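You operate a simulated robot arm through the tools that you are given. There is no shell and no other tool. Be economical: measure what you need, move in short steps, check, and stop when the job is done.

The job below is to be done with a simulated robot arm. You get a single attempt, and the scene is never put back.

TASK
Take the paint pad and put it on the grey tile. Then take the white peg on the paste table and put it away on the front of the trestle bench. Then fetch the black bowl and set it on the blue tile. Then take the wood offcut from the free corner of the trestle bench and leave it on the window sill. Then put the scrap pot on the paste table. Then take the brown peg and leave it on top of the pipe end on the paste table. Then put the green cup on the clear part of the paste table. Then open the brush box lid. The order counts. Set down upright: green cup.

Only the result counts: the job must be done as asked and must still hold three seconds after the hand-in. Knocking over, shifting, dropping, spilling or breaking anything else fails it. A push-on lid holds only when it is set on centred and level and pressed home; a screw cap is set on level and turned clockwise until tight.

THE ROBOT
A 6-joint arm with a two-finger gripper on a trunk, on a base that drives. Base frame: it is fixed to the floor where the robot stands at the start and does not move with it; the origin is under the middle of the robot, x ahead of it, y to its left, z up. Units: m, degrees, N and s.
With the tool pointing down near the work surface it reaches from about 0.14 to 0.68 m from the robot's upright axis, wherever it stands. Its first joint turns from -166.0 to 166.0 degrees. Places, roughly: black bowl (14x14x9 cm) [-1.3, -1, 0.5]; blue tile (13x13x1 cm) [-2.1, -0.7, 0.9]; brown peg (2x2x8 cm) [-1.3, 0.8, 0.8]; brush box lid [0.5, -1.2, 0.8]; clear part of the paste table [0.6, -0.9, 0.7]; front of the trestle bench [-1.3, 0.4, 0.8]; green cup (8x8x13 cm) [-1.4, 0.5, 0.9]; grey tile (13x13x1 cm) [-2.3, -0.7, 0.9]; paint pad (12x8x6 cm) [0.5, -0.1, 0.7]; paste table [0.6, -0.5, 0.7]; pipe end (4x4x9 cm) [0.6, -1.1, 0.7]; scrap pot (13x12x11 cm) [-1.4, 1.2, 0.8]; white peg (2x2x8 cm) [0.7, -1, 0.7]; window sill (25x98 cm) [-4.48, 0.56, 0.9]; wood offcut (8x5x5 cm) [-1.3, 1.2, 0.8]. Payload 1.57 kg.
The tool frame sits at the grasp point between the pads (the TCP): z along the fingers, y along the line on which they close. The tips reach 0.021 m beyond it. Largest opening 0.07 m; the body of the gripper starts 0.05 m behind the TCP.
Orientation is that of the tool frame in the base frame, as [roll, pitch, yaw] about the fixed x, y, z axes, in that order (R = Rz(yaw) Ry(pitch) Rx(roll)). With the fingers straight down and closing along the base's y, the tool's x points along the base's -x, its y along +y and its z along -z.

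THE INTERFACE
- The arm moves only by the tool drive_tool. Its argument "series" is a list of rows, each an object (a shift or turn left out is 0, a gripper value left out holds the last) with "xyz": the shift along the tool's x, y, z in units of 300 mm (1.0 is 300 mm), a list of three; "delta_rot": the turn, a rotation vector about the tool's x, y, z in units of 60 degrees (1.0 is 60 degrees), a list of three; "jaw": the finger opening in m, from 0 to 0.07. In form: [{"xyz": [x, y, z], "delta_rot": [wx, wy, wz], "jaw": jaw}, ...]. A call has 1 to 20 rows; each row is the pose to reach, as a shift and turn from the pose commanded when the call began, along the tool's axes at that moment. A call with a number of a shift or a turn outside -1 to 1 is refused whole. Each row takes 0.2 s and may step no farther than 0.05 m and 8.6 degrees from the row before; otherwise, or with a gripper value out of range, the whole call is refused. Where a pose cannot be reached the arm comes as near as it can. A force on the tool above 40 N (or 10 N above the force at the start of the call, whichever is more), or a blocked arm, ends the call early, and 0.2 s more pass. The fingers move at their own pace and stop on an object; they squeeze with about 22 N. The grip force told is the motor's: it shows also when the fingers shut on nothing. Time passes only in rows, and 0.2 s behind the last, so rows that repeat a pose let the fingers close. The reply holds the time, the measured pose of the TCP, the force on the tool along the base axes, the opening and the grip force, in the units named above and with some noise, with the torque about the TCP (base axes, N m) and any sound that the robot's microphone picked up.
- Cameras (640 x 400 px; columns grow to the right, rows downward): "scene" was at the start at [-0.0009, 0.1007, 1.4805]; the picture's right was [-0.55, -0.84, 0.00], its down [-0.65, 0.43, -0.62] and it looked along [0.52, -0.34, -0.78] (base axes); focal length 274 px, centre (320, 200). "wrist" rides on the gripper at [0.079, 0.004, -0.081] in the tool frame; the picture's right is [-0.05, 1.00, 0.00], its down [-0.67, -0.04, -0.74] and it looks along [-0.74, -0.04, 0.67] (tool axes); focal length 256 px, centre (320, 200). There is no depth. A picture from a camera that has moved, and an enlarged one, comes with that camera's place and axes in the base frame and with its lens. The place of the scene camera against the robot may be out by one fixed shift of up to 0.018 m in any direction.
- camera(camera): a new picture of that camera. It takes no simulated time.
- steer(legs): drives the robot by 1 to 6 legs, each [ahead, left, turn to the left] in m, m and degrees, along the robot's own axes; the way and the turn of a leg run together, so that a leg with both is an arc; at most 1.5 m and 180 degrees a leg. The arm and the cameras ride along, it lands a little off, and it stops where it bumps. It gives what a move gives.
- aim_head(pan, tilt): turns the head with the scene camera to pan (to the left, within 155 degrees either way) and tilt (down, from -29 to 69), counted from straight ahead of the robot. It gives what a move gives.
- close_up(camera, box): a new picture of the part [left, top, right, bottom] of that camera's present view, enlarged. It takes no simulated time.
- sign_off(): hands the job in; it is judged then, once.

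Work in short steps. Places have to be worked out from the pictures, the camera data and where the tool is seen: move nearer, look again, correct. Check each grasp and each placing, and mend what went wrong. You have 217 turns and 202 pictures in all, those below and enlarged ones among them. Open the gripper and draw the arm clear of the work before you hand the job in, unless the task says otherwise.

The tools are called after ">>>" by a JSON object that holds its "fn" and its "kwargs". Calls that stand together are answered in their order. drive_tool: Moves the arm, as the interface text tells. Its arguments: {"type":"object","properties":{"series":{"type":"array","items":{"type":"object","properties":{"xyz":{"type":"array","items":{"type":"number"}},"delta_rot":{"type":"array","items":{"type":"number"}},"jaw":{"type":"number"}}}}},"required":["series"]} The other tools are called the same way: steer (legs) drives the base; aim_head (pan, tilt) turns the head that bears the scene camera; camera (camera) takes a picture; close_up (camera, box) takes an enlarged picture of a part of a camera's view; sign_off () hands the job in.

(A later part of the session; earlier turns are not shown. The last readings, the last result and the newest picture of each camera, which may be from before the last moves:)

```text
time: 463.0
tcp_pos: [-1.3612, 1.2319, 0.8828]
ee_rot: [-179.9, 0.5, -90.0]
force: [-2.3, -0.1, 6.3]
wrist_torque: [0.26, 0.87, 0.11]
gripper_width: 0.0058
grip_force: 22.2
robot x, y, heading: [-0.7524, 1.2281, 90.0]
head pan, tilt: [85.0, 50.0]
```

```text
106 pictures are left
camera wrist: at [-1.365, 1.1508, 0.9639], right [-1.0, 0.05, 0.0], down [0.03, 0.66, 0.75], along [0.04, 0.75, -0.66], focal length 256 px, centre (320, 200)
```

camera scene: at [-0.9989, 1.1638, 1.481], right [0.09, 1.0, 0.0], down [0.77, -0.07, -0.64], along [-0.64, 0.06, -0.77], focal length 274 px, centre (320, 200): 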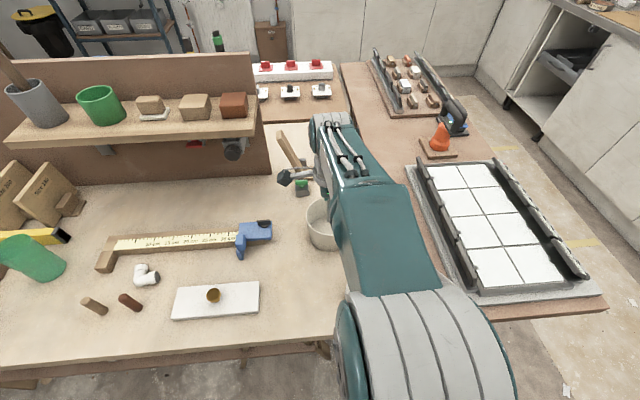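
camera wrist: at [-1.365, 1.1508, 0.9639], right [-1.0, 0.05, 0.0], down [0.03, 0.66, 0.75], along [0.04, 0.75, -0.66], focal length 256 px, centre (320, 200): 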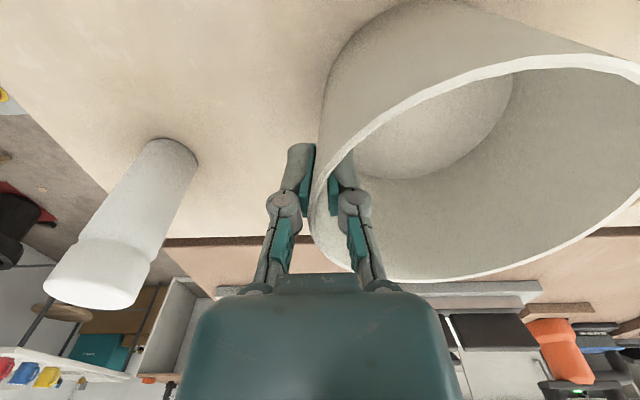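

Lift straight up.

>>> {"fn": "drive_tool", "kwargs": {"series": [{"xyz": [0, 0, -0.04]}, {"xyz": [0, 0, -0.12]}, {"xyz": [0, 0, -0.24]}, {"xyz": [0, 0, -0.38]}, {"xyz": [0, 0, -0.52]}, {"xyz": [0, 0, -0.66]}, {"xyz": [0, 0, -0.72]}]}}

>>> {"fn": "camera", "kwargs": {"camera": "wrist"}}

>>> {"fn": "camera", "kwargs": {"camera": "scene"}}

```text
time: 464.6
tcp_pos: [-1.3599, 1.23, 1.0985]
ee_rot: [-179.7, 0.6, -90.0]
force: [-0.5, -0.7, -2.9]
wrist_torque: [-0.02, -0.15, -0.01]
gripper_width: 0.0063
grip_force: 21.7
robot x, y, heading: [-0.7519, 1.2307, 90.1]
head pan, tilt: [85.0, 50.0]
```

```text
105 pictures are left
camera wrist: at [-1.3656, 1.1497, 1.1795], right [-1.0, 0.05, 0.0], down [0.03, 0.66, 0.75], along [0.04, 0.75, -0.66], focal length 256 px, centre (320, 200)
```

wrist: 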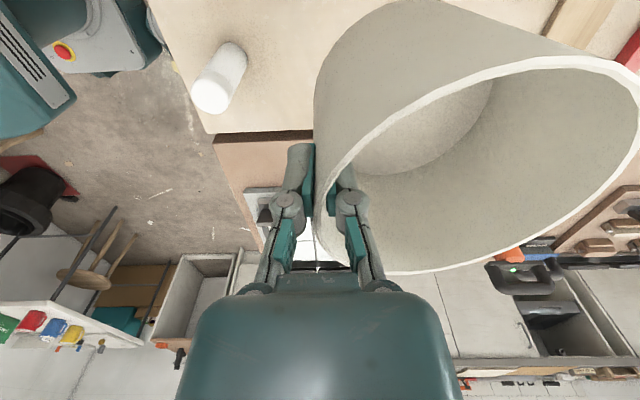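

```text
104 pictures are left
camera scene: at [-0.9958, 1.1638, 1.4814], right [0.09, 1.0, 0.0], down [0.77, -0.07, -0.64], along [-0.64, 0.06, -0.77], focal length 274 px, centre (320, 200)
```

scene: 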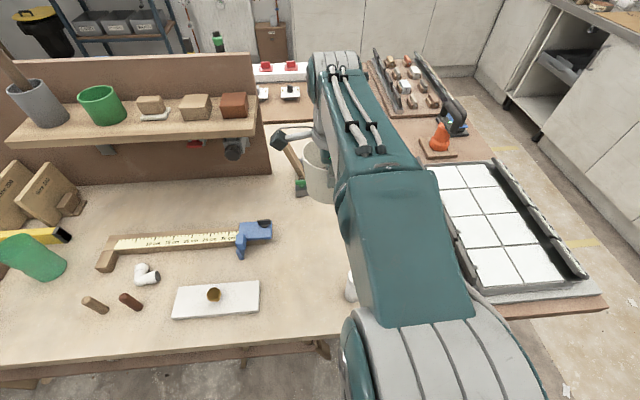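

Pot held. Retract and drive to the paste table (table on robot's left).

>>> {"fn": "drive_tool", "kwargs": {"series": [{"xyz": [-0.07, -0.12, 0]}, {"xyz": [-0.14, -0.245, 0]}, {"xyz": [-0.21, -0.37, 0]}, {"xyz": [-0.28, -0.49, 0]}, {"xyz": [-0.35, -0.62, 0]}, {"xyz": [-0.42, -0.74, 0]}, {"xyz": [-0.5, -0.86, 0]}]}}

>>> {"fn": "drive_tool", "kwargs": {"series": [{"xyz": [-0.07, -0.12, 0]}, {"xyz": [-0.14, -0.245, 0]}, {"xyz": [-0.21, -0.37, 0]}, {"xyz": [-0.28, -0.49, 0]}, {"xyz": [-0.35, -0.62, 0]}, {"xyz": [-0.42, -0.74, 0]}, {"xyz": [-0.5, -0.86, 0]}]}}

>>> {"fn": "steer", "kwargs": {"legs": [[-1.15, -0.15, 0], [0, 0, 180], [0.87, 0.6, 0]]}}

>>> {"fn": "aim_head", "kwargs": {"pan": 80, "tilt": 50}}

>>> {"fn": "camera", "kwargs": {"camera": "scene"}}

```text
time: 466.2
tcp_pos: [-1.1011, 1.3799, 1.0982]
ee_rot: [-179.8, 0.6, -90.0]
force: [-0.8, -0.4, -2.6]
wrist_torque: [-0.03, -0.17, -0.03]
gripper_width: 0.0059
grip_force: 22.2
robot x, y, heading: [-0.7574, 1.229, 90.2]
head pan, tilt: [85.0, 50.0]
```

```text
time: 467.8
tcp_pos: [-0.8415, 1.5286, 1.0995]
ee_rot: [-179.7, 0.5, -89.9]
force: [-0.4, -0.3, -4.2]
wrist_torque: [-0.06, -0.15, -0.01]
gripper_width: 0.0061
grip_force: 22.0
robot x, y, heading: [-0.755, 1.2273, 89.8]
head pan, tilt: [85.0, 50.0]
```

```text
time: 486.2
tcp_pos: [0.0947, -1.1112, 1.0995]
ee_rot: [-179.7, 0.5, 90.6]
force: [0.5, 0.4, -2.7]
wrist_torque: [0.03, 0.23, 0.0]
gripper_width: 0.0061
grip_force: 22.4
robot x, y, heading: [0.0084, -0.8133, -89.5]
head pan, tilt: [85.0, 50.0]
```

```text
time: 486.9
tcp_pos: [0.0966, -1.1099, 1.1001]
ee_rot: [-179.8, 0.5, 90.6]
force: [-0.2, -0.8, -3.2]
wrist_torque: [-0.01, 0.16, 0.02]
gripper_width: 0.006
grip_force: 21.8
robot x, y, heading: [0.005, -0.814, -89.4]
head pan, tilt: [80.0, 50.0]
```

```text
103 pictures are left
camera scene: at [0.2315, -0.775, 1.482], right [-0.17, -0.99, 0.0], down [-0.76, 0.13, -0.64], along [0.63, -0.11, -0.77], focal length 274 px, centre (320, 200)
```

scene: 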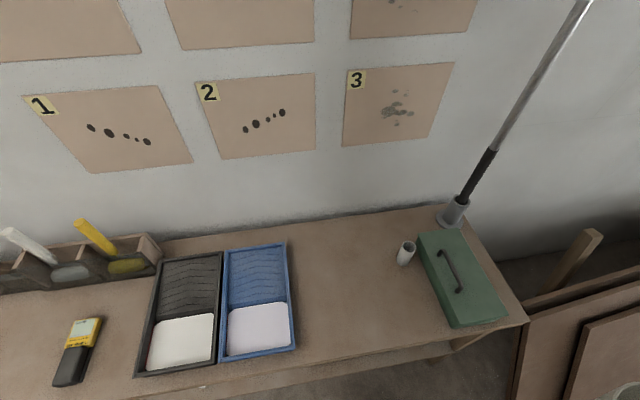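

Clear area from y≈-0.75 to -1.05. Carry the pot over [0.47,-0.84].

>>> {"fn": "drive_tool", "kwargs": {"series": [{"xyz": [0.1, 0.11, 0]}, {"xyz": [0.2, 0.22, 0]}, {"xyz": [0.3, 0.33, 0]}, {"xyz": [0.4, 0.44, 0]}, {"xyz": [0.5, 0.55, 0]}, {"xyz": [0.6, 0.66, 0]}, {"xyz": [0.7, 0.77, 0]}, {"xyz": [0.8, 0.88, 0]}, {"xyz": [0.89, 0.99, 0]}]}}

>>> {"fn": "drive_tool", "kwargs": {"series": [{"xyz": [0, 0.03, 0.15]}, {"xyz": [0, 0.03, 0.3]}, {"xyz": [0, 0.03, 0.45]}, {"xyz": [0, 0.03, 0.6]}, {"xyz": [0, 0.03, 0.7]}]}}

>>> {"fn": "camera", "kwargs": {"camera": "scene"}}

>>> {"fn": "camera", "kwargs": {"camera": "wrist"}}

```text
time: 488.9
tcp_pos: [0.393, -0.84, 1.0967]
ee_rot: [-179.7, 0.5, 90.5]
force: [-0.2, -1.2, -3.5]
wrist_torque: [0.03, 0.16, -0.01]
gripper_width: 0.0062
grip_force: 22.4
robot x, y, heading: [0.007, -0.8138, -89.5]
head pan, tilt: [80.0, 50.0]
```

```text
time: 490.1
tcp_pos: [0.3981, -0.8436, 0.8862]
ee_rot: [-179.7, 0.6, 90.6]
force: [-1.0, -0.8, -2.8]
wrist_torque: [0.04, 0.19, 0.04]
gripper_width: 0.006
grip_force: 22.5
robot x, y, heading: [0.0069, -0.8121, -89.8]
head pan, tilt: [80.0, 50.0]
```

```text
102 pictures are left
camera scene: at [0.2342, -0.7745, 1.4815], right [-0.17, -0.99, 0.0], down [-0.76, 0.13, -0.64], along [0.63, -0.11, -0.77], focal length 274 px, centre (320, 200)
```

scene: 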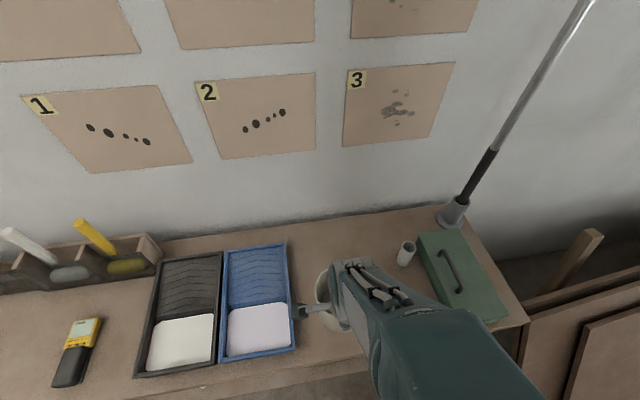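

```text
101 pictures are left
camera wrist: at [0.403, -0.7639, 0.9664], right [1.0, -0.04, 0.0], down [-0.03, -0.66, 0.75], along [-0.04, -0.75, -0.66], focal length 256 px, centre (320, 200)
```

wrist: 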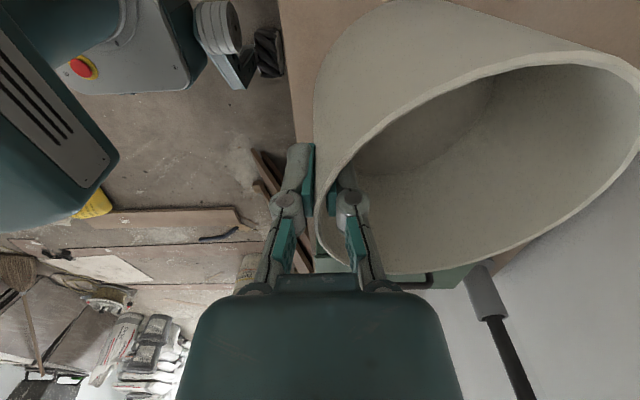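

Shift 2 cm in and lower toward the table (contact expected near z 0.78).

>>> {"fn": "drive_tool", "kwargs": {"series": [{"xyz": [-0.05, 0.06, 0.1]}, {"xyz": [-0.05, 0.06, 0.2]}, {"xyz": [-0.05, 0.06, 0.28]}, {"xyz": [-0.05, 0.06, 0.3]}, {"xyz": [-0.05, 0.06, 0.315]}, {"xyz": [-0.05, 0.06, 0.33]}]}}

>>> {"fn": "close_up", "kwargs": {"camera": "scene", "box": [240, 230, 400, 360]}}

```text
time: 491.5
tcp_pos: [0.4161, -0.8586, 0.7879]
ee_rot: [-179.8, 0.5, 90.6]
force: [-3.6, 0.9, 10.1]
wrist_torque: [-0.12, -0.71, 0.08]
gripper_width: 0.006
grip_force: 21.9
robot x, y, heading: [0.0063, -0.8099, -89.7]
head pan, tilt: [80.0, 50.0]
```

```text
3.08 times, centred on (320, 295) of scene
camera zoom: at [0.2319, -0.7743, 1.4819], right [-0.17, -0.99, 0.0], down [-0.76, 0.13, -0.64], along [0.63, -0.11, -0.77], focal length 843 px, centre (320, -92)
```

zoom: 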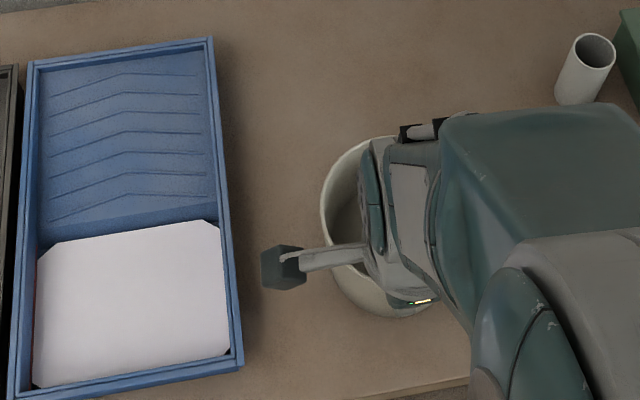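

Contact made. Press 1 mm more, release, and rise.

>>> {"fn": "drive_tool", "kwargs": {"series": [{"xyz": [0, 0, 0.004]}, {"xyz": [0, 0, 0.004], "jaw": 0.025}, {"xyz": [0, 0, 0.004], "jaw": 0.03}, {"xyz": [0, 0, -0.08], "jaw": 0.03}, {"xyz": [0, 0, -0.2], "jaw": 0.03}, {"xyz": [0, 0, -0.35], "jaw": 0.03}, {"xyz": [0, 0, -0.5], "jaw": 0.03}, {"xyz": [0, 0, -0.65], "jaw": 0.03}, {"xyz": [0, 0, -0.8], "jaw": 0.03}, {"xyz": [-0.1, -0.1, -0.85], "jaw": 0.03}, {"xyz": [-0.2, -0.2, -0.85], "jaw": 0.03}, {"xyz": [-0.3, -0.3, -0.85], "jaw": 0.03}, {"xyz": [-0.4, -0.4, -0.85], "jaw": 0.03}]}}

>>> {"fn": "camera", "kwargs": {"camera": "scene"}}

```text
time: 494.3
tcp_pos: [0.2977, -0.9765, 1.045]
ee_rot: [-179.7, 0.5, 90.6]
force: [0.3, -0.1, 0.6]
wrist_torque: [0.01, -0.01, 0.0]
gripper_width: 0.03
grip_force: 0.1
robot x, y, heading: [0.0058, -0.8112, -89.4]
head pan, tilt: [80.0, 50.0]
```

```text
99 pictures are left
camera scene: at [0.2313, -0.7748, 1.482], right [-0.17, -0.99, 0.0], down [-0.76, 0.13, -0.64], along [0.63, -0.11, -0.77], focal length 274 px, centre (320, 200)
```

scene: 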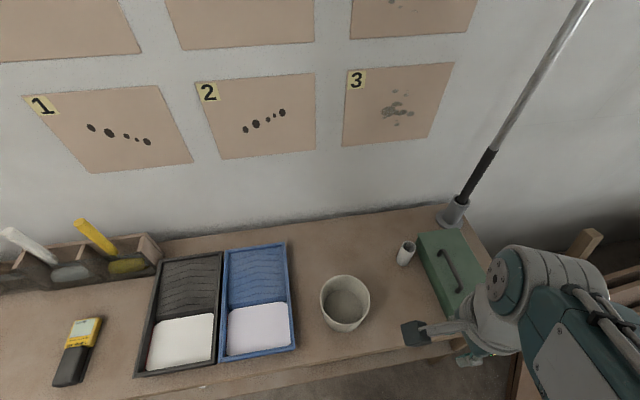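

Pot stands. Zoom in on the pipe end to see whether it is hollow.

>>> {"fn": "close_up", "kwargs": {"camera": "scene", "box": [375, 220, 435, 280]}}

```text
6.67 times, centred on (405, 250) of scene
camera zoom: at [0.2313, -0.7748, 1.482], right [-0.17, -0.99, 0.0], down [-0.76, 0.13, -0.64], along [0.63, -0.11, -0.77], focal length 1827 px, centre (-247, -133)
```

zoom: 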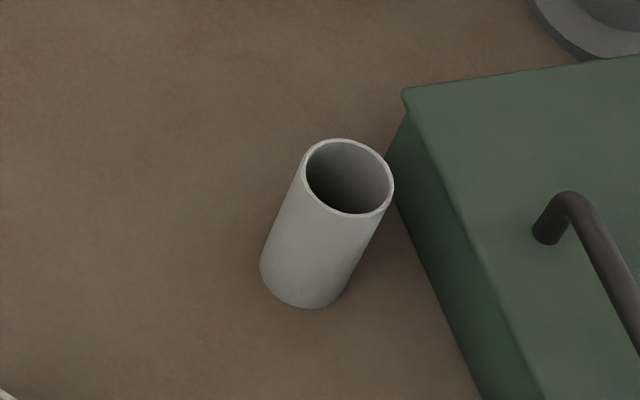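

The pipe is hollow with a thin rim. Now fetch the brown peg: drive to the bench front (bench on robot's left).

>>> {"fn": "drive_tool", "kwargs": {"series": [{"xyz": [-0.13, -0.1, 0]}, {"xyz": [-0.26, -0.2, 0]}, {"xyz": [-0.38, -0.35, 0]}, {"xyz": [-0.42, -0.5, 0]}, {"xyz": [-0.42, -0.65, 0]}, {"xyz": [-0.42, -0.75, 0]}]}}

>>> {"fn": "steer", "kwargs": {"legs": [[-0.8, -0.58, 0], [0, 0, 180], [0.72, 0.12, 0]]}}

>>> {"fn": "aim_head", "kwargs": {"pan": 85, "tilt": 50}}

>>> {"fn": "camera", "kwargs": {"camera": "scene"}}

```text
refused: row 3 steps farther than a row can; nothing moved
```

```text
time: 510.1
tcp_pos: [-0.9391, 0.8783, 1.0438]
ee_rot: [-179.7, 0.5, -93.4]
force: [-1.0, -0.1, 1.0]
wrist_torque: [-0.03, 0.01, 0.01]
gripper_width: 0.03
grip_force: 0.0
robot x, y, heading: [-0.6586, 0.694, 86.5]
head pan, tilt: [80.0, 50.0]
```

```text
time: 510.8
tcp_pos: [-0.9405, 0.8782, 1.0444]
ee_rot: [-179.7, 0.5, -93.5]
force: [-0.6, -0.8, 0.3]
wrist_torque: [-0.02, 0.01, 0.0]
gripper_width: 0.0301
grip_force: 0.0
robot x, y, heading: [-0.6573, 0.689, 86.6]
head pan, tilt: [85.0, 50.0]
```

```text
97 pictures are left
camera scene: at [-0.8995, 0.6426, 1.4819], right [0.15, 0.99, 0.0], down [0.76, -0.11, -0.64], along [-0.63, 0.1, -0.77], focal length 274 px, centre (320, 200)
```

scene: 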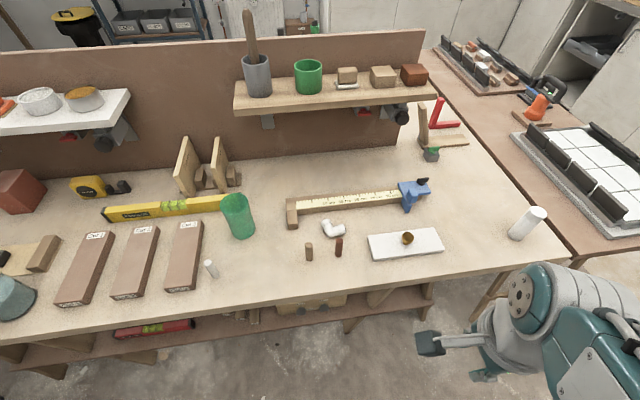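

Zoom to the pegs.

>>> {"fn": "close_up", "kwargs": {"camera": "scene", "box": [280, 200, 380, 280]}}

```text
5.00 times, centred on (330, 240) of scene
camera zoom: at [-0.8995, 0.6426, 1.4819], right [0.15, 0.99, 0.0], down [0.76, -0.11, -0.64], along [-0.63, 0.1, -0.77], focal length 1370 px, centre (270, 0)
```

zoom: 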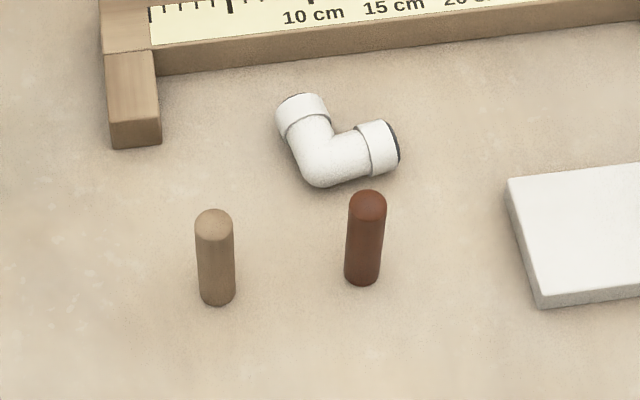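

Brown (reddish) peg ≈[-1.258,0.753]. Move above it.

>>> {"fn": "drive_tool", "kwargs": {"series": [{"xyz": [0.065, 0.14, 0], "jaw": 0.045}, {"xyz": [0.13, 0.28, 0.02]}, {"xyz": [0.2, 0.42, 0.05]}, {"xyz": [0.27, 0.56, 0.08]}, {"xyz": [0.34, 0.7, 0.11]}, {"xyz": [0.41, 0.84, 0.14]}, {"xyz": [0.48, 0.98, 0.17]}, {"xyz": [0.48, 1.0, 0.25]}]}}

>>> {"fn": "camera", "kwargs": {"camera": "wrist"}}

```text
time: 512.6
tcp_pos: [-1.2484, 0.7521, 0.9658]
ee_rot: [-179.7, 0.5, -93.4]
force: [-0.8, -0.4, -0.2]
wrist_torque: [-0.01, -0.02, -0.03]
gripper_width: 0.0451
grip_force: 0.0
robot x, y, heading: [-0.6613, 0.6946, 86.6]
head pan, tilt: [85.0, 50.0]
```

```text
95 pictures are left
camera wrist: at [-1.2576, 0.6724, 1.0457], right [-0.99, 0.11, 0.0], down [0.07, 0.66, 0.75], along [0.09, 0.75, -0.66], focal length 256 px, centre (320, 200)
```

wrist: 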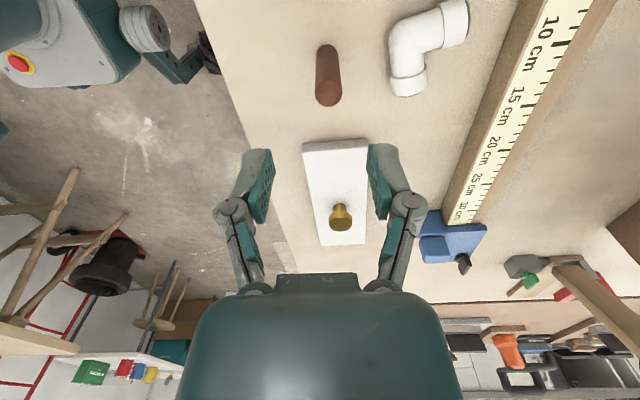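

Peg at [-1.252,0.759], top ≈0.87. Descend to grip near its top.

>>> {"fn": "drive_tool", "kwargs": {"series": [{"xyz": [-0.021, 0.013, 0.1]}, {"xyz": [-0.021, 0.013, 0.22]}, {"xyz": [-0.021, 0.013, 0.34]}, {"xyz": [-0.021, 0.013, 0.34]}]}}

>>> {"fn": "camera", "kwargs": {"camera": "wrist"}}

```text
time: 513.6
tcp_pos: [-1.2508, 0.7592, 0.8644]
ee_rot: [-179.8, 0.5, -93.4]
force: [0.2, 0.8, 0.3]
wrist_torque: [0.02, 0.01, -0.02]
gripper_width: 0.0447
grip_force: 0.2
robot x, y, heading: [-0.6571, 0.691, 86.4]
head pan, tilt: [85.0, 50.0]
```

```text
94 pictures are left
camera wrist: at [-1.2596, 0.6798, 0.9445], right [-0.99, 0.11, 0.0], down [0.07, 0.66, 0.75], along [0.09, 0.75, -0.66], focal length 256 px, centre (320, 200)
```

wrist: 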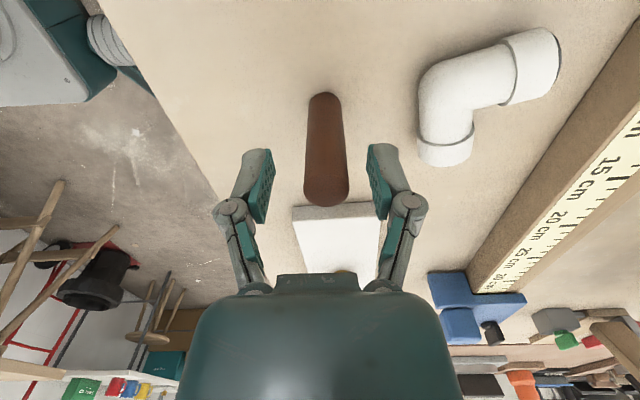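

Close the gripper and lift.

>>> {"fn": "drive_tool", "kwargs": {"series": [{"xyz": [0, 0, 0], "jaw": 0.0}, {"xyz": [0, 0, 0], "jaw": 0.0}, {"xyz": [0, 0, 0], "jaw": 0.0}, {"xyz": [0, 0, -0.1], "jaw": 0.0}, {"xyz": [0, 0, -0.25], "jaw": 0.0}, {"xyz": [0, 0, -0.4], "jaw": 0.0}, {"xyz": [0, 0, -0.55], "jaw": 0.0}, {"xyz": [0, 0, -0.65], "jaw": 0.0}]}}

>>> {"fn": "camera", "kwargs": {"camera": "wrist"}}

```text
time: 515.4
tcp_pos: [-1.2516, 0.7574, 1.0589]
ee_rot: [-179.7, 0.6, -93.4]
force: [0.2, 0.0, 0.8]
wrist_torque: [-0.03, 0.02, -0.02]
gripper_width: 0.0184
grip_force: 21.9
robot x, y, heading: [-0.6571, 0.694, 86.6]
head pan, tilt: [85.0, 50.0]
```

```text
93 pictures are left
camera wrist: at [-1.2601, 0.6765, 1.1393], right [-0.99, 0.11, -0.01], down [0.07, 0.66, 0.75], along [0.09, 0.75, -0.66], focal length 256 px, centre (320, 200)
```

wrist: 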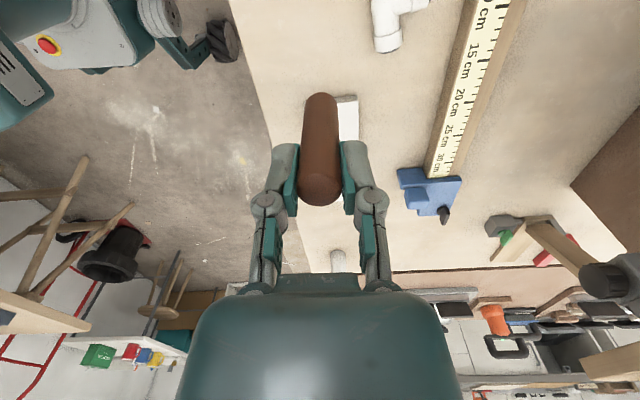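

Peg held. Retract and drive back to the paste table.

>>> {"fn": "drive_tool", "kwargs": {"series": [{"xyz": [-0.06, -0.127, 0]}, {"xyz": [-0.125, -0.254, 0]}, {"xyz": [-0.19, -0.38, 0]}, {"xyz": [-0.25, -0.508, 0]}, {"xyz": [-0.31, -0.635, 0]}, {"xyz": [-0.375, -0.762, 0]}, {"xyz": [-0.438, -0.89, 0]}]}}

>>> {"fn": "drive_tool", "kwargs": {"series": [{"xyz": [-0.06, -0.127, 0]}, {"xyz": [-0.125, -0.254, 0]}, {"xyz": [-0.19, -0.38, 0]}, {"xyz": [-0.25, -0.508, 0]}, {"xyz": [-0.31, -0.635, 0]}, {"xyz": [-0.375, -0.762, 0]}, {"xyz": [-0.438, -0.89, 0]}]}}

>>> {"fn": "steer", "kwargs": {"legs": [[-0.75, -0.12, 3.4], [0, 0, 180], [0.98, 0.6, 0]]}}

>>> {"fn": "aim_head", "kwargs": {"pan": 75, "tilt": 50}}

>>> {"fn": "camera", "kwargs": {"camera": "scene"}}

```text
time: 517.0
tcp_pos: [-0.9762, 0.8723, 1.0608]
ee_rot: [-179.8, 0.6, -93.4]
force: [1.0, 1.2, -0.7]
wrist_torque: [0.05, 0.01, -0.01]
gripper_width: 0.0183
grip_force: 22.8
robot x, y, heading: [-0.6592, 0.6932, 86.5]
head pan, tilt: [85.0, 50.0]
```

```text
time: 518.6
tcp_pos: [-0.7024, 0.9891, 1.0648]
ee_rot: [-179.8, 0.3, -93.3]
force: [-0.3, -0.1, 0.2]
wrist_torque: [-0.01, 0.01, -0.01]
gripper_width: 0.0182
grip_force: 21.4
robot x, y, heading: [-0.6575, 0.6902, 86.5]
head pan, tilt: [85.0, 50.0]
```

```text
time: 535.5
tcp_pos: [0.0663, -1.3391, 1.0659]
ee_rot: [-179.8, 0.5, 88.7]
force: [0.3, 0.5, 0.1]
wrist_torque: [-0.01, 0.0, 0.0]
gripper_width: 0.0184
grip_force: 21.9
robot x, y, heading: [0.0099, -1.0445, -91.3]
head pan, tilt: [85.0, 50.0]
```

```text
time: 536.2
tcp_pos: [0.0663, -1.3393, 1.0647]
ee_rot: [-179.7, 0.5, 88.7]
force: [0.5, -0.6, -0.2]
wrist_torque: [-0.01, 0.03, 0.01]
gripper_width: 0.0184
grip_force: 21.3
robot x, y, heading: [0.0132, -1.0448, -91.5]
head pan, tilt: [75.0, 50.0]
```

```text
92 pictures are left
camera scene: at [0.2366, -1.024, 1.482], right [-0.28, -0.96, 0.0], down [-0.74, 0.22, -0.64], along [0.62, -0.18, -0.77], focal length 274 px, centre (320, 200)
```

scene: 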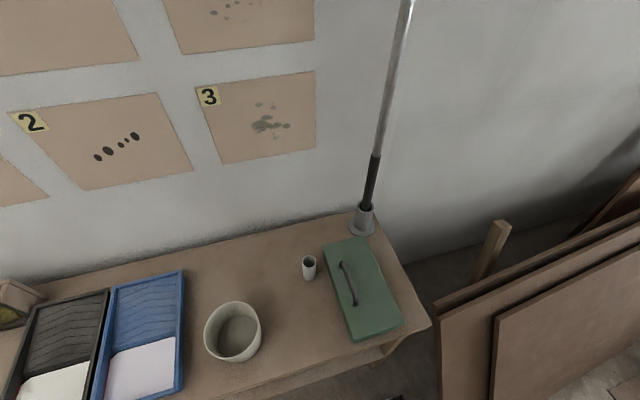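

Pipe top ≈[0.591,-1.088]. Move the peg above it to examine alignment.

>>> {"fn": "drive_tool", "kwargs": {"series": [{"xyz": [0.063, 0.124, 0]}, {"xyz": [0.125, 0.247, 0]}, {"xyz": [0.19, 0.37, 0]}, {"xyz": [0.25, 0.494, 0]}, {"xyz": [0.31, 0.618, 0]}, {"xyz": [0.375, 0.74, 0]}, {"xyz": [0.438, 0.865, 0]}]}}

>>> {"fn": "drive_tool", "kwargs": {"series": [{"xyz": [0.063, 0.124, 0.05]}, {"xyz": [0.125, 0.247, 0.1]}, {"xyz": [0.19, 0.37, 0.15]}, {"xyz": [0.25, 0.494, 0.2]}, {"xyz": [0.31, 0.618, 0.25]}, {"xyz": [0.375, 0.74, 0.3]}, {"xyz": [0.438, 0.865, 0.35]}]}}

>>> {"fn": "camera", "kwargs": {"camera": "wrist"}}

>>> {"fn": "close_up", "kwargs": {"camera": "scene", "box": [250, 200, 390, 320]}}

```text
time: 537.8
tcp_pos: [0.3293, -1.2149, 1.0628]
ee_rot: [-179.7, 0.5, 88.6]
force: [0.7, 0.1, -0.5]
wrist_torque: [-0.02, -0.01, -0.05]
gripper_width: 0.0181
grip_force: 22.4
robot x, y, heading: [0.0108, -1.0506, -91.4]
head pan, tilt: [75.0, 50.0]
```

```text
time: 539.4
tcp_pos: [0.5909, -1.0904, 0.9535]
ee_rot: [-179.6, 0.5, 88.7]
force: [0.4, 0.0, -0.6]
wrist_torque: [0.01, 0.04, 0.0]
gripper_width: 0.0183
grip_force: 22.2
robot x, y, heading: [0.0104, -1.0478, -91.6]
head pan, tilt: [75.0, 50.0]
```

```text
91 pictures are left
camera wrist: at [0.5983, -1.0105, 1.0345], right [1.0, -0.08, -0.01], down [-0.05, -0.66, 0.75], along [-0.06, -0.75, -0.66], focal length 256 px, centre (320, 200)
```

wrist: 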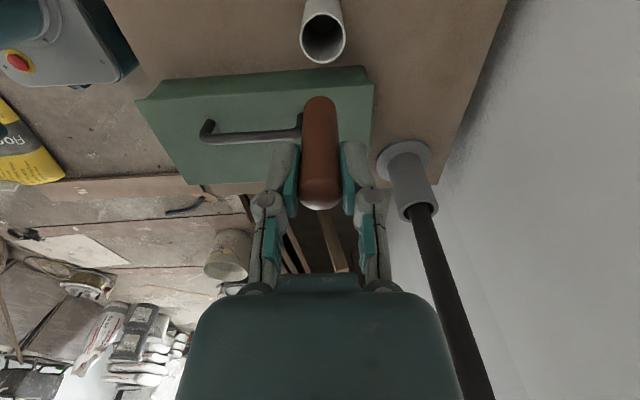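

```text
3.33 times, centred on (320, 260) of scene
camera zoom: at [0.2417, -1.0237, 1.4812], right [-0.28, -0.96, 0.0], down [-0.74, 0.22, -0.64], along [0.61, -0.18, -0.77], focal length 913 px, centre (320, 0)
```

zoom: 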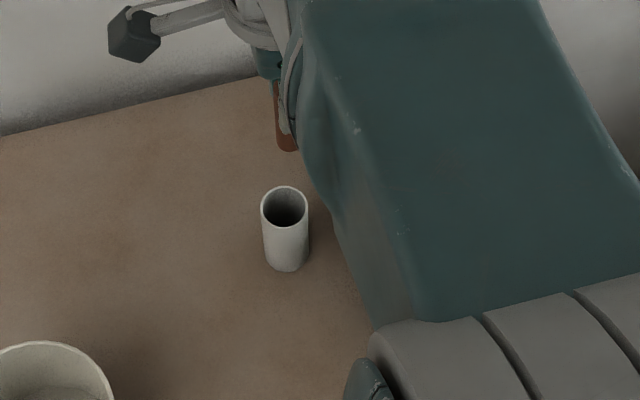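

Align and lower the upright peg to just above the rim.

>>> {"fn": "drive_tool", "kwargs": {"series": [{"xyz": [0.018, 0.012, 0.1]}, {"xyz": [0.018, 0.012, 0.2]}, {"xyz": [0.018, 0.012, 0.29]}]}}

>>> {"fn": "camera", "kwargs": {"camera": "wrist"}}

>>> {"fn": "close_up", "kwargs": {"camera": "scene", "box": [270, 220, 370, 300]}}

```text
time: 540.2
tcp_pos: [0.5941, -1.0851, 0.8671]
ee_rot: [-179.7, 0.5, 88.6]
force: [-0.8, -0.5, -0.4]
wrist_torque: [0.01, -0.01, 0.01]
gripper_width: 0.0182
grip_force: 22.2
robot x, y, heading: [0.0115, -1.0427, -91.6]
head pan, tilt: [75.0, 50.0]
```

```text
89 pictures are left
camera wrist: at [0.6007, -1.005, 0.9471], right [1.0, -0.08, 0.0], down [-0.05, -0.66, 0.75], along [-0.06, -0.75, -0.66], focal length 256 px, centre (320, 200)
```

wrist: 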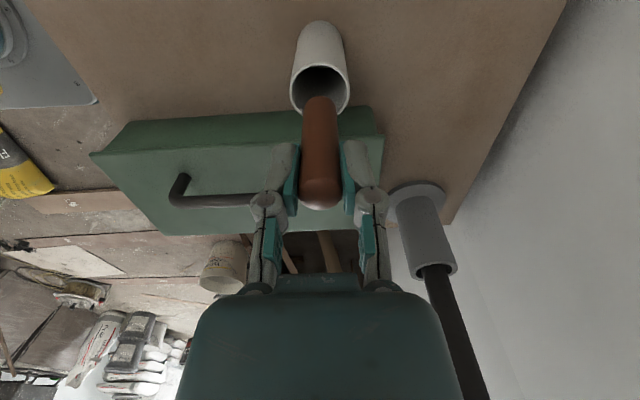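

```text
5.00 times, centred on (320, 260) of scene
camera zoom: at [0.2406, -1.0237, 1.4814], right [-0.28, -0.96, 0.0], down [-0.74, 0.22, -0.64], along [0.61, -0.18, -0.77], focal length 1370 px, centre (320, -100)
```

zoom: 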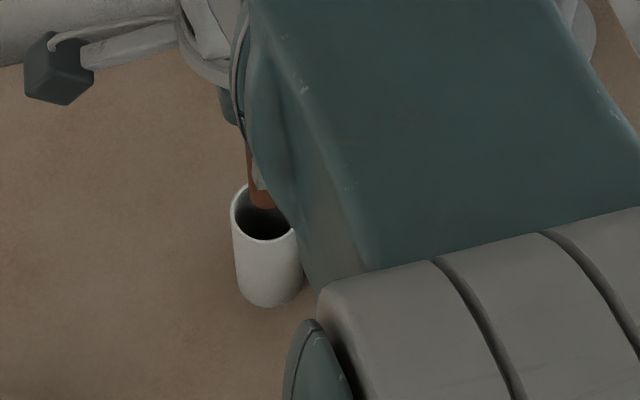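

Probe gently whether the pipe is physically hollow: lower up to 30 mm, watching force.

>>> {"fn": "drive_tool", "kwargs": {"series": [{"xyz": [0, 0, 0.015]}, {"xyz": [0, 0, 0.03]}, {"xyz": [0, 0, 0.04]}, {"xyz": [0, 0, 0.05]}, {"xyz": [0, 0, 0.06]}, {"xyz": [0, 0, 0.07]}]}}

>>> {"fn": "camera", "kwargs": {"camera": "wrist"}}

```text
time: 541.6
tcp_pos: [0.5931, -1.0856, 0.848]
ee_rot: [-179.9, 0.5, 88.7]
force: [-1.4, -0.8, 10.0]
wrist_torque: [-0.1, 0.03, 0.01]
gripper_width: 0.0183
grip_force: 21.7
robot x, y, heading: [0.0106, -1.0445, -91.1]
head pan, tilt: [75.0, 50.0]
```

```text
87 pictures are left
camera wrist: at [0.6002, -1.0059, 0.9292], right [1.0, -0.08, 0.0], down [-0.05, -0.66, 0.75], along [-0.06, -0.75, -0.66], focal length 256 px, centre (320, 200)
```

wrist: 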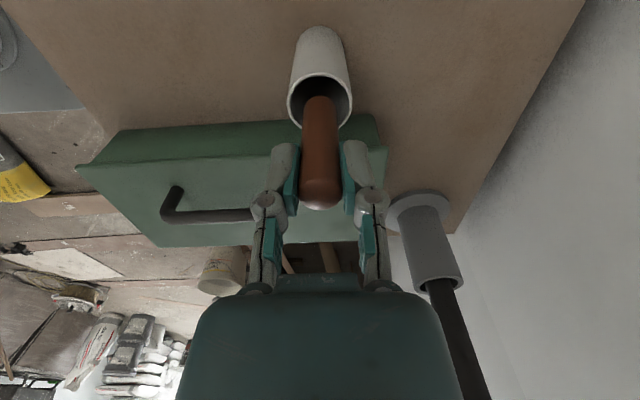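

There is firm contact at the rim level with the peg centred in the opening, so the pipe's top bears it. Release the peg upright there and rise.

>>> {"fn": "drive_tool", "kwargs": {"series": [{"xyz": [0, 0, -0.003]}, {"xyz": [0, 0, -0.004], "jaw": 0.03}, {"xyz": [0, 0, -0.004], "jaw": 0.045}, {"xyz": [0, 0, -0.004], "jaw": 0.045}, {"xyz": [0, 0, -0.05], "jaw": 0.045}, {"xyz": [0, 0, -0.12], "jaw": 0.045}, {"xyz": [0, 0, -0.22], "jaw": 0.045}, {"xyz": [0, 0, -0.36], "jaw": 0.045}]}}

>>> {"fn": "camera", "kwargs": {"camera": "wrist"}}

>>> {"fn": "close_up", "kwargs": {"camera": "scene", "box": [270, 220, 370, 300]}}

```text
time: 543.4
tcp_pos: [0.5929, -1.083, 0.9545]
ee_rot: [-179.7, 0.6, 88.7]
force: [0.4, -0.1, 0.1]
wrist_torque: [-0.01, 0.03, -0.02]
gripper_width: 0.0451
grip_force: 0.1
robot x, y, heading: [0.0102, -1.0474, -91.5]
head pan, tilt: [75.0, 50.0]
```

```text
86 pictures are left
camera wrist: at [0.5997, -1.0037, 1.0347], right [1.0, -0.08, 0.0], down [-0.05, -0.66, 0.75], along [-0.06, -0.75, -0.66], focal length 256 px, centre (320, 200)
```

wrist: 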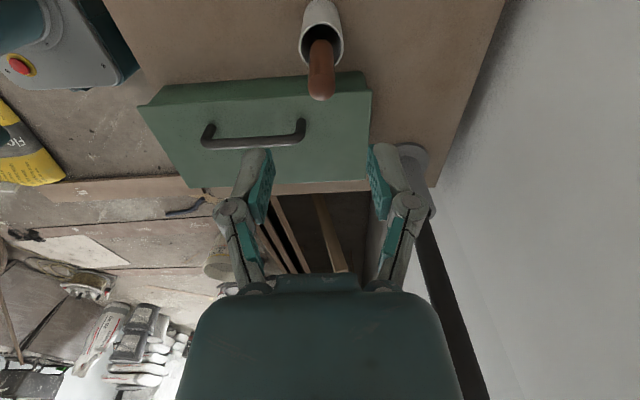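

```text
5.00 times, centred on (320, 260) of scene
camera zoom: at [0.239, -1.0236, 1.4816], right [-0.28, -0.96, 0.0], down [-0.74, 0.22, -0.64], along [0.61, -0.18, -0.77], focal length 1370 px, centre (320, -100)
```

zoom: 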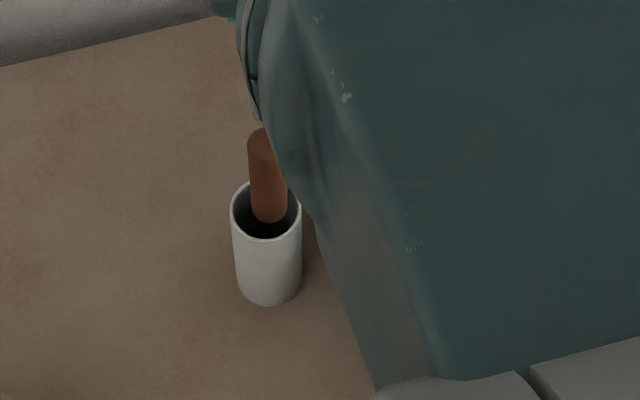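

Peg stands on the pipe. Rise, retract, and go for the green cup.

>>> {"fn": "drive_tool", "kwargs": {"series": [{"xyz": [0, 0, -0.13]}, {"xyz": [0, 0, -0.26]}, {"xyz": [0, 0, -0.37]}, {"xyz": [-0.05, -0.12, -0.37]}, {"xyz": [-0.1, -0.24, -0.37]}, {"xyz": [-0.16, -0.36, -0.37]}, {"xyz": [-0.22, -0.48, -0.37]}, {"xyz": [-0.28, -0.6, -0.37]}, {"xyz": [-0.35, -0.72, -0.37]}, {"xyz": [-0.42, -0.84, -0.37]}]}}

>>> {"fn": "drive_tool", "kwargs": {"series": [{"xyz": [-0.07, -0.12, 0]}, {"xyz": [-0.14, -0.24, 0]}, {"xyz": [-0.21, -0.36, 0]}, {"xyz": [-0.28, -0.48, 0]}, {"xyz": [-0.35, -0.6, 0]}, {"xyz": [-0.42, -0.72, 0]}, {"xyz": [-0.46, -0.85, 0]}]}}

>>> {"fn": "steer", "kwargs": {"legs": [[-0.98, -0.6, 0], [0, 0, 180], [0.52, 0.12, 0]]}}

>>> {"fn": "aim_head", "kwargs": {"pan": 85, "tilt": 50}}

>>> {"fn": "camera", "kwargs": {"camera": "scene"}}

```text
time: 545.6
tcp_pos: [0.3388, -1.2041, 1.0676]
ee_rot: [-179.8, 0.5, 88.7]
force: [0.1, 0.1, 0.2]
wrist_torque: [0.0, -0.04, 0.0]
gripper_width: 0.0449
grip_force: 0.0
robot x, y, heading: [0.0142, -1.0482, -91.5]
head pan, tilt: [75.0, 50.0]
```

```text
time: 547.2
tcp_pos: [0.0805, -1.3379, 1.071]
ee_rot: [-179.7, 0.5, 88.7]
force: [-0.3, -0.4, 0.3]
wrist_torque: [-0.01, -0.03, 0.03]
gripper_width: 0.0453
grip_force: 0.2
robot x, y, heading: [0.0149, -1.0467, -91.4]
head pan, tilt: [75.0, 50.0]
```

```text
time: 562.8
tcp_pos: [-0.6576, 0.7577, 1.0717]
ee_rot: [-179.7, 0.6, -97.5]
force: [0.6, 1.0, 0.0]
wrist_torque: [-0.02, 0.04, 0.0]
gripper_width: 0.0448
grip_force: 0.1
robot x, y, heading: [-0.6208, 0.4591, 82.5]
head pan, tilt: [75.0, 50.0]
```

```text
time: 563.5
tcp_pos: [-0.6569, 0.7586, 1.0714]
ee_rot: [-179.8, 0.6, -97.4]
force: [0.3, -0.2, 0.4]
wrist_torque: [-0.01, -0.02, 0.02]
gripper_width: 0.0449
grip_force: 0.1
robot x, y, heading: [-0.6184, 0.4597, 82.2]
head pan, tilt: [85.0, 50.0]
```

```text
84 pictures are left
camera scene: at [-0.8621, 0.4276, 1.482], right [0.22, 0.98, 0.0], down [0.75, -0.17, -0.64], along [-0.63, 0.14, -0.77], focal length 274 px, centre (320, 200)
```

scene: 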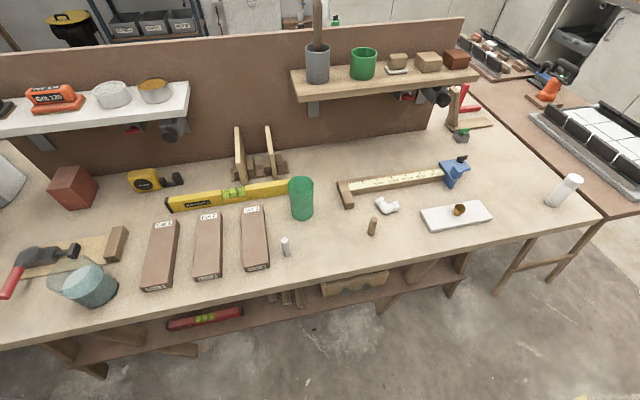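

Cup at ≈[-1.40,0.487]. Move the base closer and square up.

>>> {"fn": "steer", "kwargs": {"legs": [[0, 0.12, 7.8]]}}

>>> {"fn": "aim_head", "kwargs": {"pan": 90, "tilt": 52}}

>>> {"fn": "camera", "kwargs": {"camera": "scene"}}

>>> {"fn": "close_up", "kwargs": {"camera": "scene", "box": [260, 140, 400, 260]}}

```text
time: 564.8
tcp_pos: [-0.8064, 0.7579, 1.0708]
ee_rot: [179.8, 0.3, -89.7]
force: [-0.2, 1.0, 0.2]
wrist_torque: [0.0, -0.02, 0.02]
gripper_width: 0.045
grip_force: 0.0
robot x, y, heading: [-0.7371, 0.4728, 90.0]
head pan, tilt: [85.0, 50.0]
```

```text
time: 565.4
tcp_pos: [-0.8059, 0.757, 1.0708]
ee_rot: [180.0, 0.4, -89.8]
force: [-0.1, 0.6, 0.3]
wrist_torque: [-0.01, 0.05, -0.01]
gripper_width: 0.045
grip_force: 0.0
robot x, y, heading: [-0.7318, 0.4718, 90.1]
head pan, tilt: [90.0, 52.0]
```

```text
83 pictures are left
camera scene: at [-0.9561, 0.3966, 1.4811], right [0.0, 1.0, 0.0], down [0.78, 0.0, -0.62], along [-0.62, 0.0, -0.78], focal length 274 px, centre (320, 200)
```

scene: 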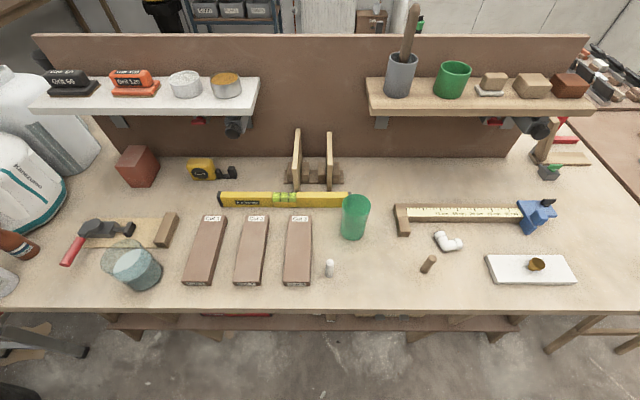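

```text
3.33 times, centred on (330, 200) of scene
camera zoom: at [-0.9561, 0.3966, 1.4811], right [0.0, 1.0, 0.0], down [0.78, 0.0, -0.62], along [-0.62, 0.0, -0.78], focal length 913 px, centre (287, 200)
```

zoom: 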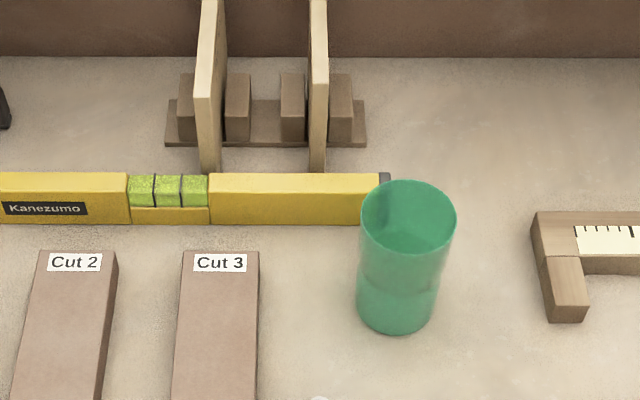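

Cup centre ≈[-1.386,0.492], rim z≈0.92. Move above its near rim.

>>> {"fn": "drive_tool", "kwargs": {"series": [{"xyz": [0.063, 0.129, 0], "jaw": 0.04}, {"xyz": [0.126, 0.258, 0]}, {"xyz": [0.189, 0.387, 0]}, {"xyz": [0.252, 0.515, 0]}, {"xyz": [0.315, 0.644, 0]}, {"xyz": [0.378, 0.773, 0]}, {"xyz": [0.442, 0.902, 0]}]}}

>>> {"fn": "drive_tool", "kwargs": {"series": [{"xyz": [0.063, 0.129, 0]}, {"xyz": [0.126, 0.258, 0]}, {"xyz": [0.189, 0.387, 0]}, {"xyz": [0.252, 0.515, 0.05]}, {"xyz": [0.315, 0.644, 0.1]}, {"xyz": [0.378, 0.773, 0.15]}, {"xyz": [0.442, 0.902, 0.2]}, {"xyz": [0.442, 0.902, 0.25]}]}}

>>> {"fn": "camera", "kwargs": {"camera": "wrist"}}

>>> {"fn": "close_up", "kwargs": {"camera": "scene", "box": [260, 140, 400, 260]}}

```text
time: 567.0
tcp_pos: [-1.0895, 0.6247, 1.0659]
ee_rot: [-179.4, 0.4, -89.7]
force: [-0.1, 0.1, 0.0]
wrist_torque: [0.03, -0.04, 0.0]
gripper_width: 0.04
grip_force: 0.1
robot x, y, heading: [-0.7375, 0.4694, 90.5]
head pan, tilt: [90.0, 52.0]
```

```text
time: 568.8
tcp_pos: [-1.3575, 0.4909, 0.9898]
ee_rot: [-179.6, 0.5, -89.9]
force: [0.7, 1.4, 0.6]
wrist_torque: [-0.02, -0.01, -0.01]
gripper_width: 0.0398
grip_force: 0.1
robot x, y, heading: [-0.736, 0.4689, 90.6]
head pan, tilt: [90.0, 52.0]
```

```text
81 pictures are left
camera wrist: at [-1.3608, 0.4115, 1.07], right [-1.0, 0.05, -0.01], down [0.03, 0.66, 0.75], along [0.04, 0.75, -0.66], focal length 256 px, centre (320, 200)
```

wrist: 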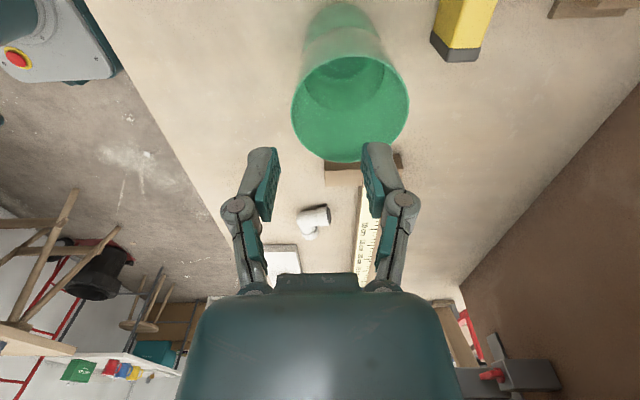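

```text
3.33 times, centred on (330, 200) of scene
camera zoom: at [-0.9746, 0.396, 1.4788], right [0.0, 1.0, 0.0], down [0.79, 0.0, -0.61], along [-0.61, 0.0, -0.79], focal length 913 px, centre (287, 200)
```

zoom: 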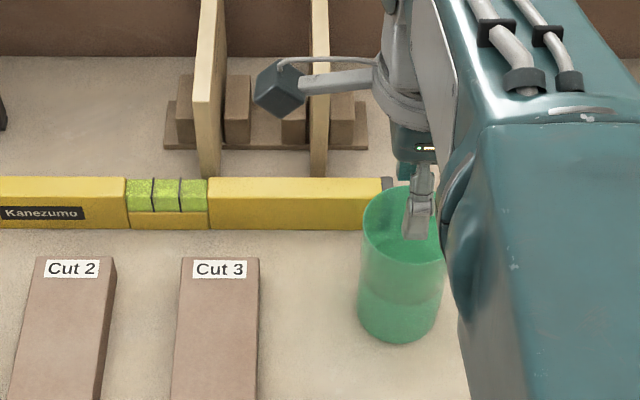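

Adjust 12 mm toward the rim and lower near it.

>>> {"fn": "drive_tool", "kwargs": {"series": [{"xyz": [-0.023, -0.042, 0]}, {"xyz": [-0.023, -0.042, 0.15]}]}}

>>> {"fn": "camera", "kwargs": {"camera": "wrist"}}

```text
time: 569.4
tcp_pos: [-1.344, 0.4983, 0.9422]
ee_rot: [-179.5, 0.6, -89.7]
force: [-0.2, 0.2, 0.3]
wrist_torque: [0.03, -0.02, 0.02]
gripper_width: 0.0398
grip_force: 0.0
robot x, y, heading: [-0.7379, 0.4682, 90.2]
head pan, tilt: [90.0, 52.0]
```

```text
79 pictures are left
camera wrist: at [-1.3483, 0.4176, 1.0226], right [-1.0, 0.05, -0.01], down [0.03, 0.66, 0.75], along [0.04, 0.75, -0.66], focal length 256 px, centre (320, 200)
```

wrist: 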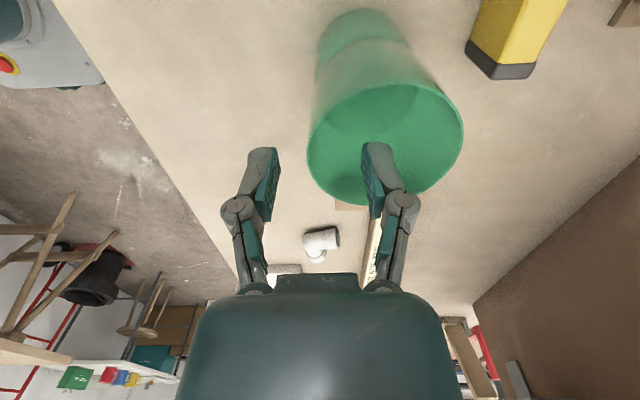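

Rim wall lies between the fingers; descend to 0.90 and close.

>>> {"fn": "drive_tool", "kwargs": {"series": [{"xyz": [0.005, -0.013, 0.07]}, {"xyz": [0.005, -0.013, 0.14]}, {"xyz": [0.005, -0.013, 0.14], "jaw": 0.0}, {"xyz": [0.005, -0.013, 0.14], "jaw": 0.0}, {"xyz": [0.005, -0.013, 0.14], "jaw": 0.0}]}}

>>> {"fn": "camera", "kwargs": {"camera": "wrist"}}

```text
time: 570.6
tcp_pos: [-1.3393, 0.4953, 0.9017]
ee_rot: [-179.6, 0.5, -89.8]
force: [-1.9, 1.0, 2.4]
wrist_torque: [-0.06, 0.23, -0.03]
gripper_width: 0.006
grip_force: 21.7
robot x, y, heading: [-0.7344, 0.4676, 90.1]
head pan, tilt: [90.0, 52.0]
```

```text
78 pictures are left
camera wrist: at [-1.3435, 0.4153, 0.982], right [-1.0, 0.05, -0.01], down [0.03, 0.66, 0.75], along [0.04, 0.75, -0.66], focal length 256 px, centre (320, 200)
```

wrist: 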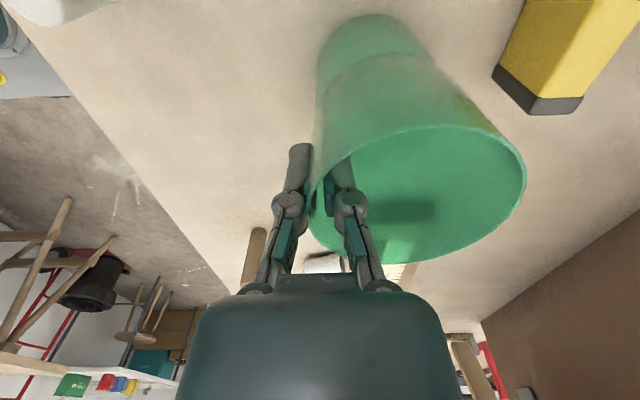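

Gripped the rim. Lift straight up and check.

>>> {"fn": "drive_tool", "kwargs": {"series": [{"xyz": [0, 0, -0.05]}, {"xyz": [0, 0, -0.14]}, {"xyz": [0, 0, -0.27]}, {"xyz": [0, 0, -0.4]}, {"xyz": [0, 0, -0.54]}, {"xyz": [0, 0, -0.67]}, {"xyz": [0, 0, -0.7]}]}}

>>> {"fn": "camera", "kwargs": {"camera": "wrist"}}

>>> {"fn": "camera", "kwargs": {"camera": "scene"}}

```text
time: 572.2
tcp_pos: [-1.3416, 0.4963, 1.1134]
ee_rot: [-179.5, 0.6, -89.7]
force: [0.7, 0.2, -0.5]
wrist_torque: [0.02, -0.02, 0.01]
gripper_width: 0.006
grip_force: 22.1
robot x, y, heading: [-0.7341, 0.4709, 90.4]
head pan, tilt: [90.0, 52.0]
```

```text
77 pictures are left
camera wrist: at [-1.3469, 0.4159, 1.1938], right [-1.0, 0.05, -0.01], down [0.03, 0.66, 0.75], along [0.04, 0.75, -0.66], focal length 256 px, centre (320, 200)
```

wrist: 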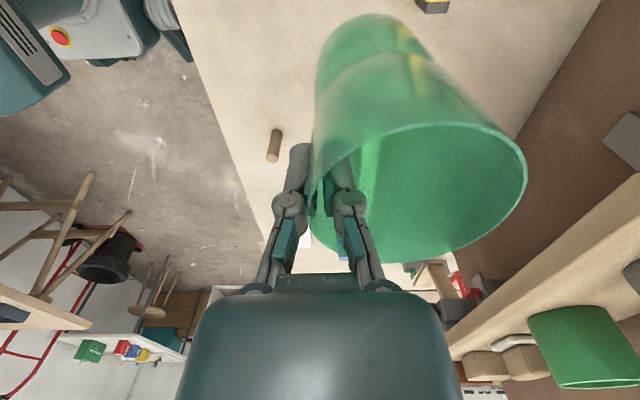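

```text
76 pictures are left
camera scene: at [-0.9742, 0.3961, 1.4789], right [0.0, 1.0, 0.0], down [0.79, 0.0, -0.61], along [-0.61, 0.0, -0.79], focal length 274 px, centre (320, 200)
```

scene: 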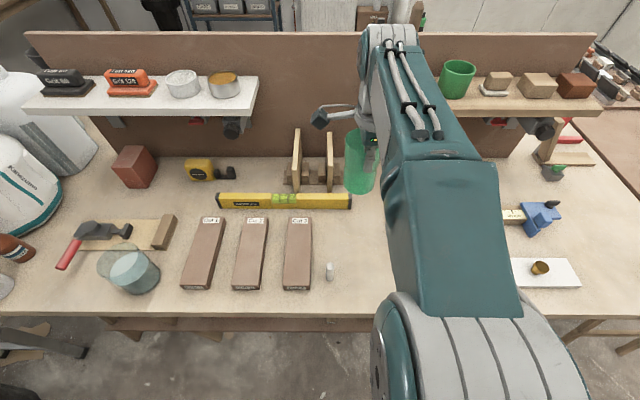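

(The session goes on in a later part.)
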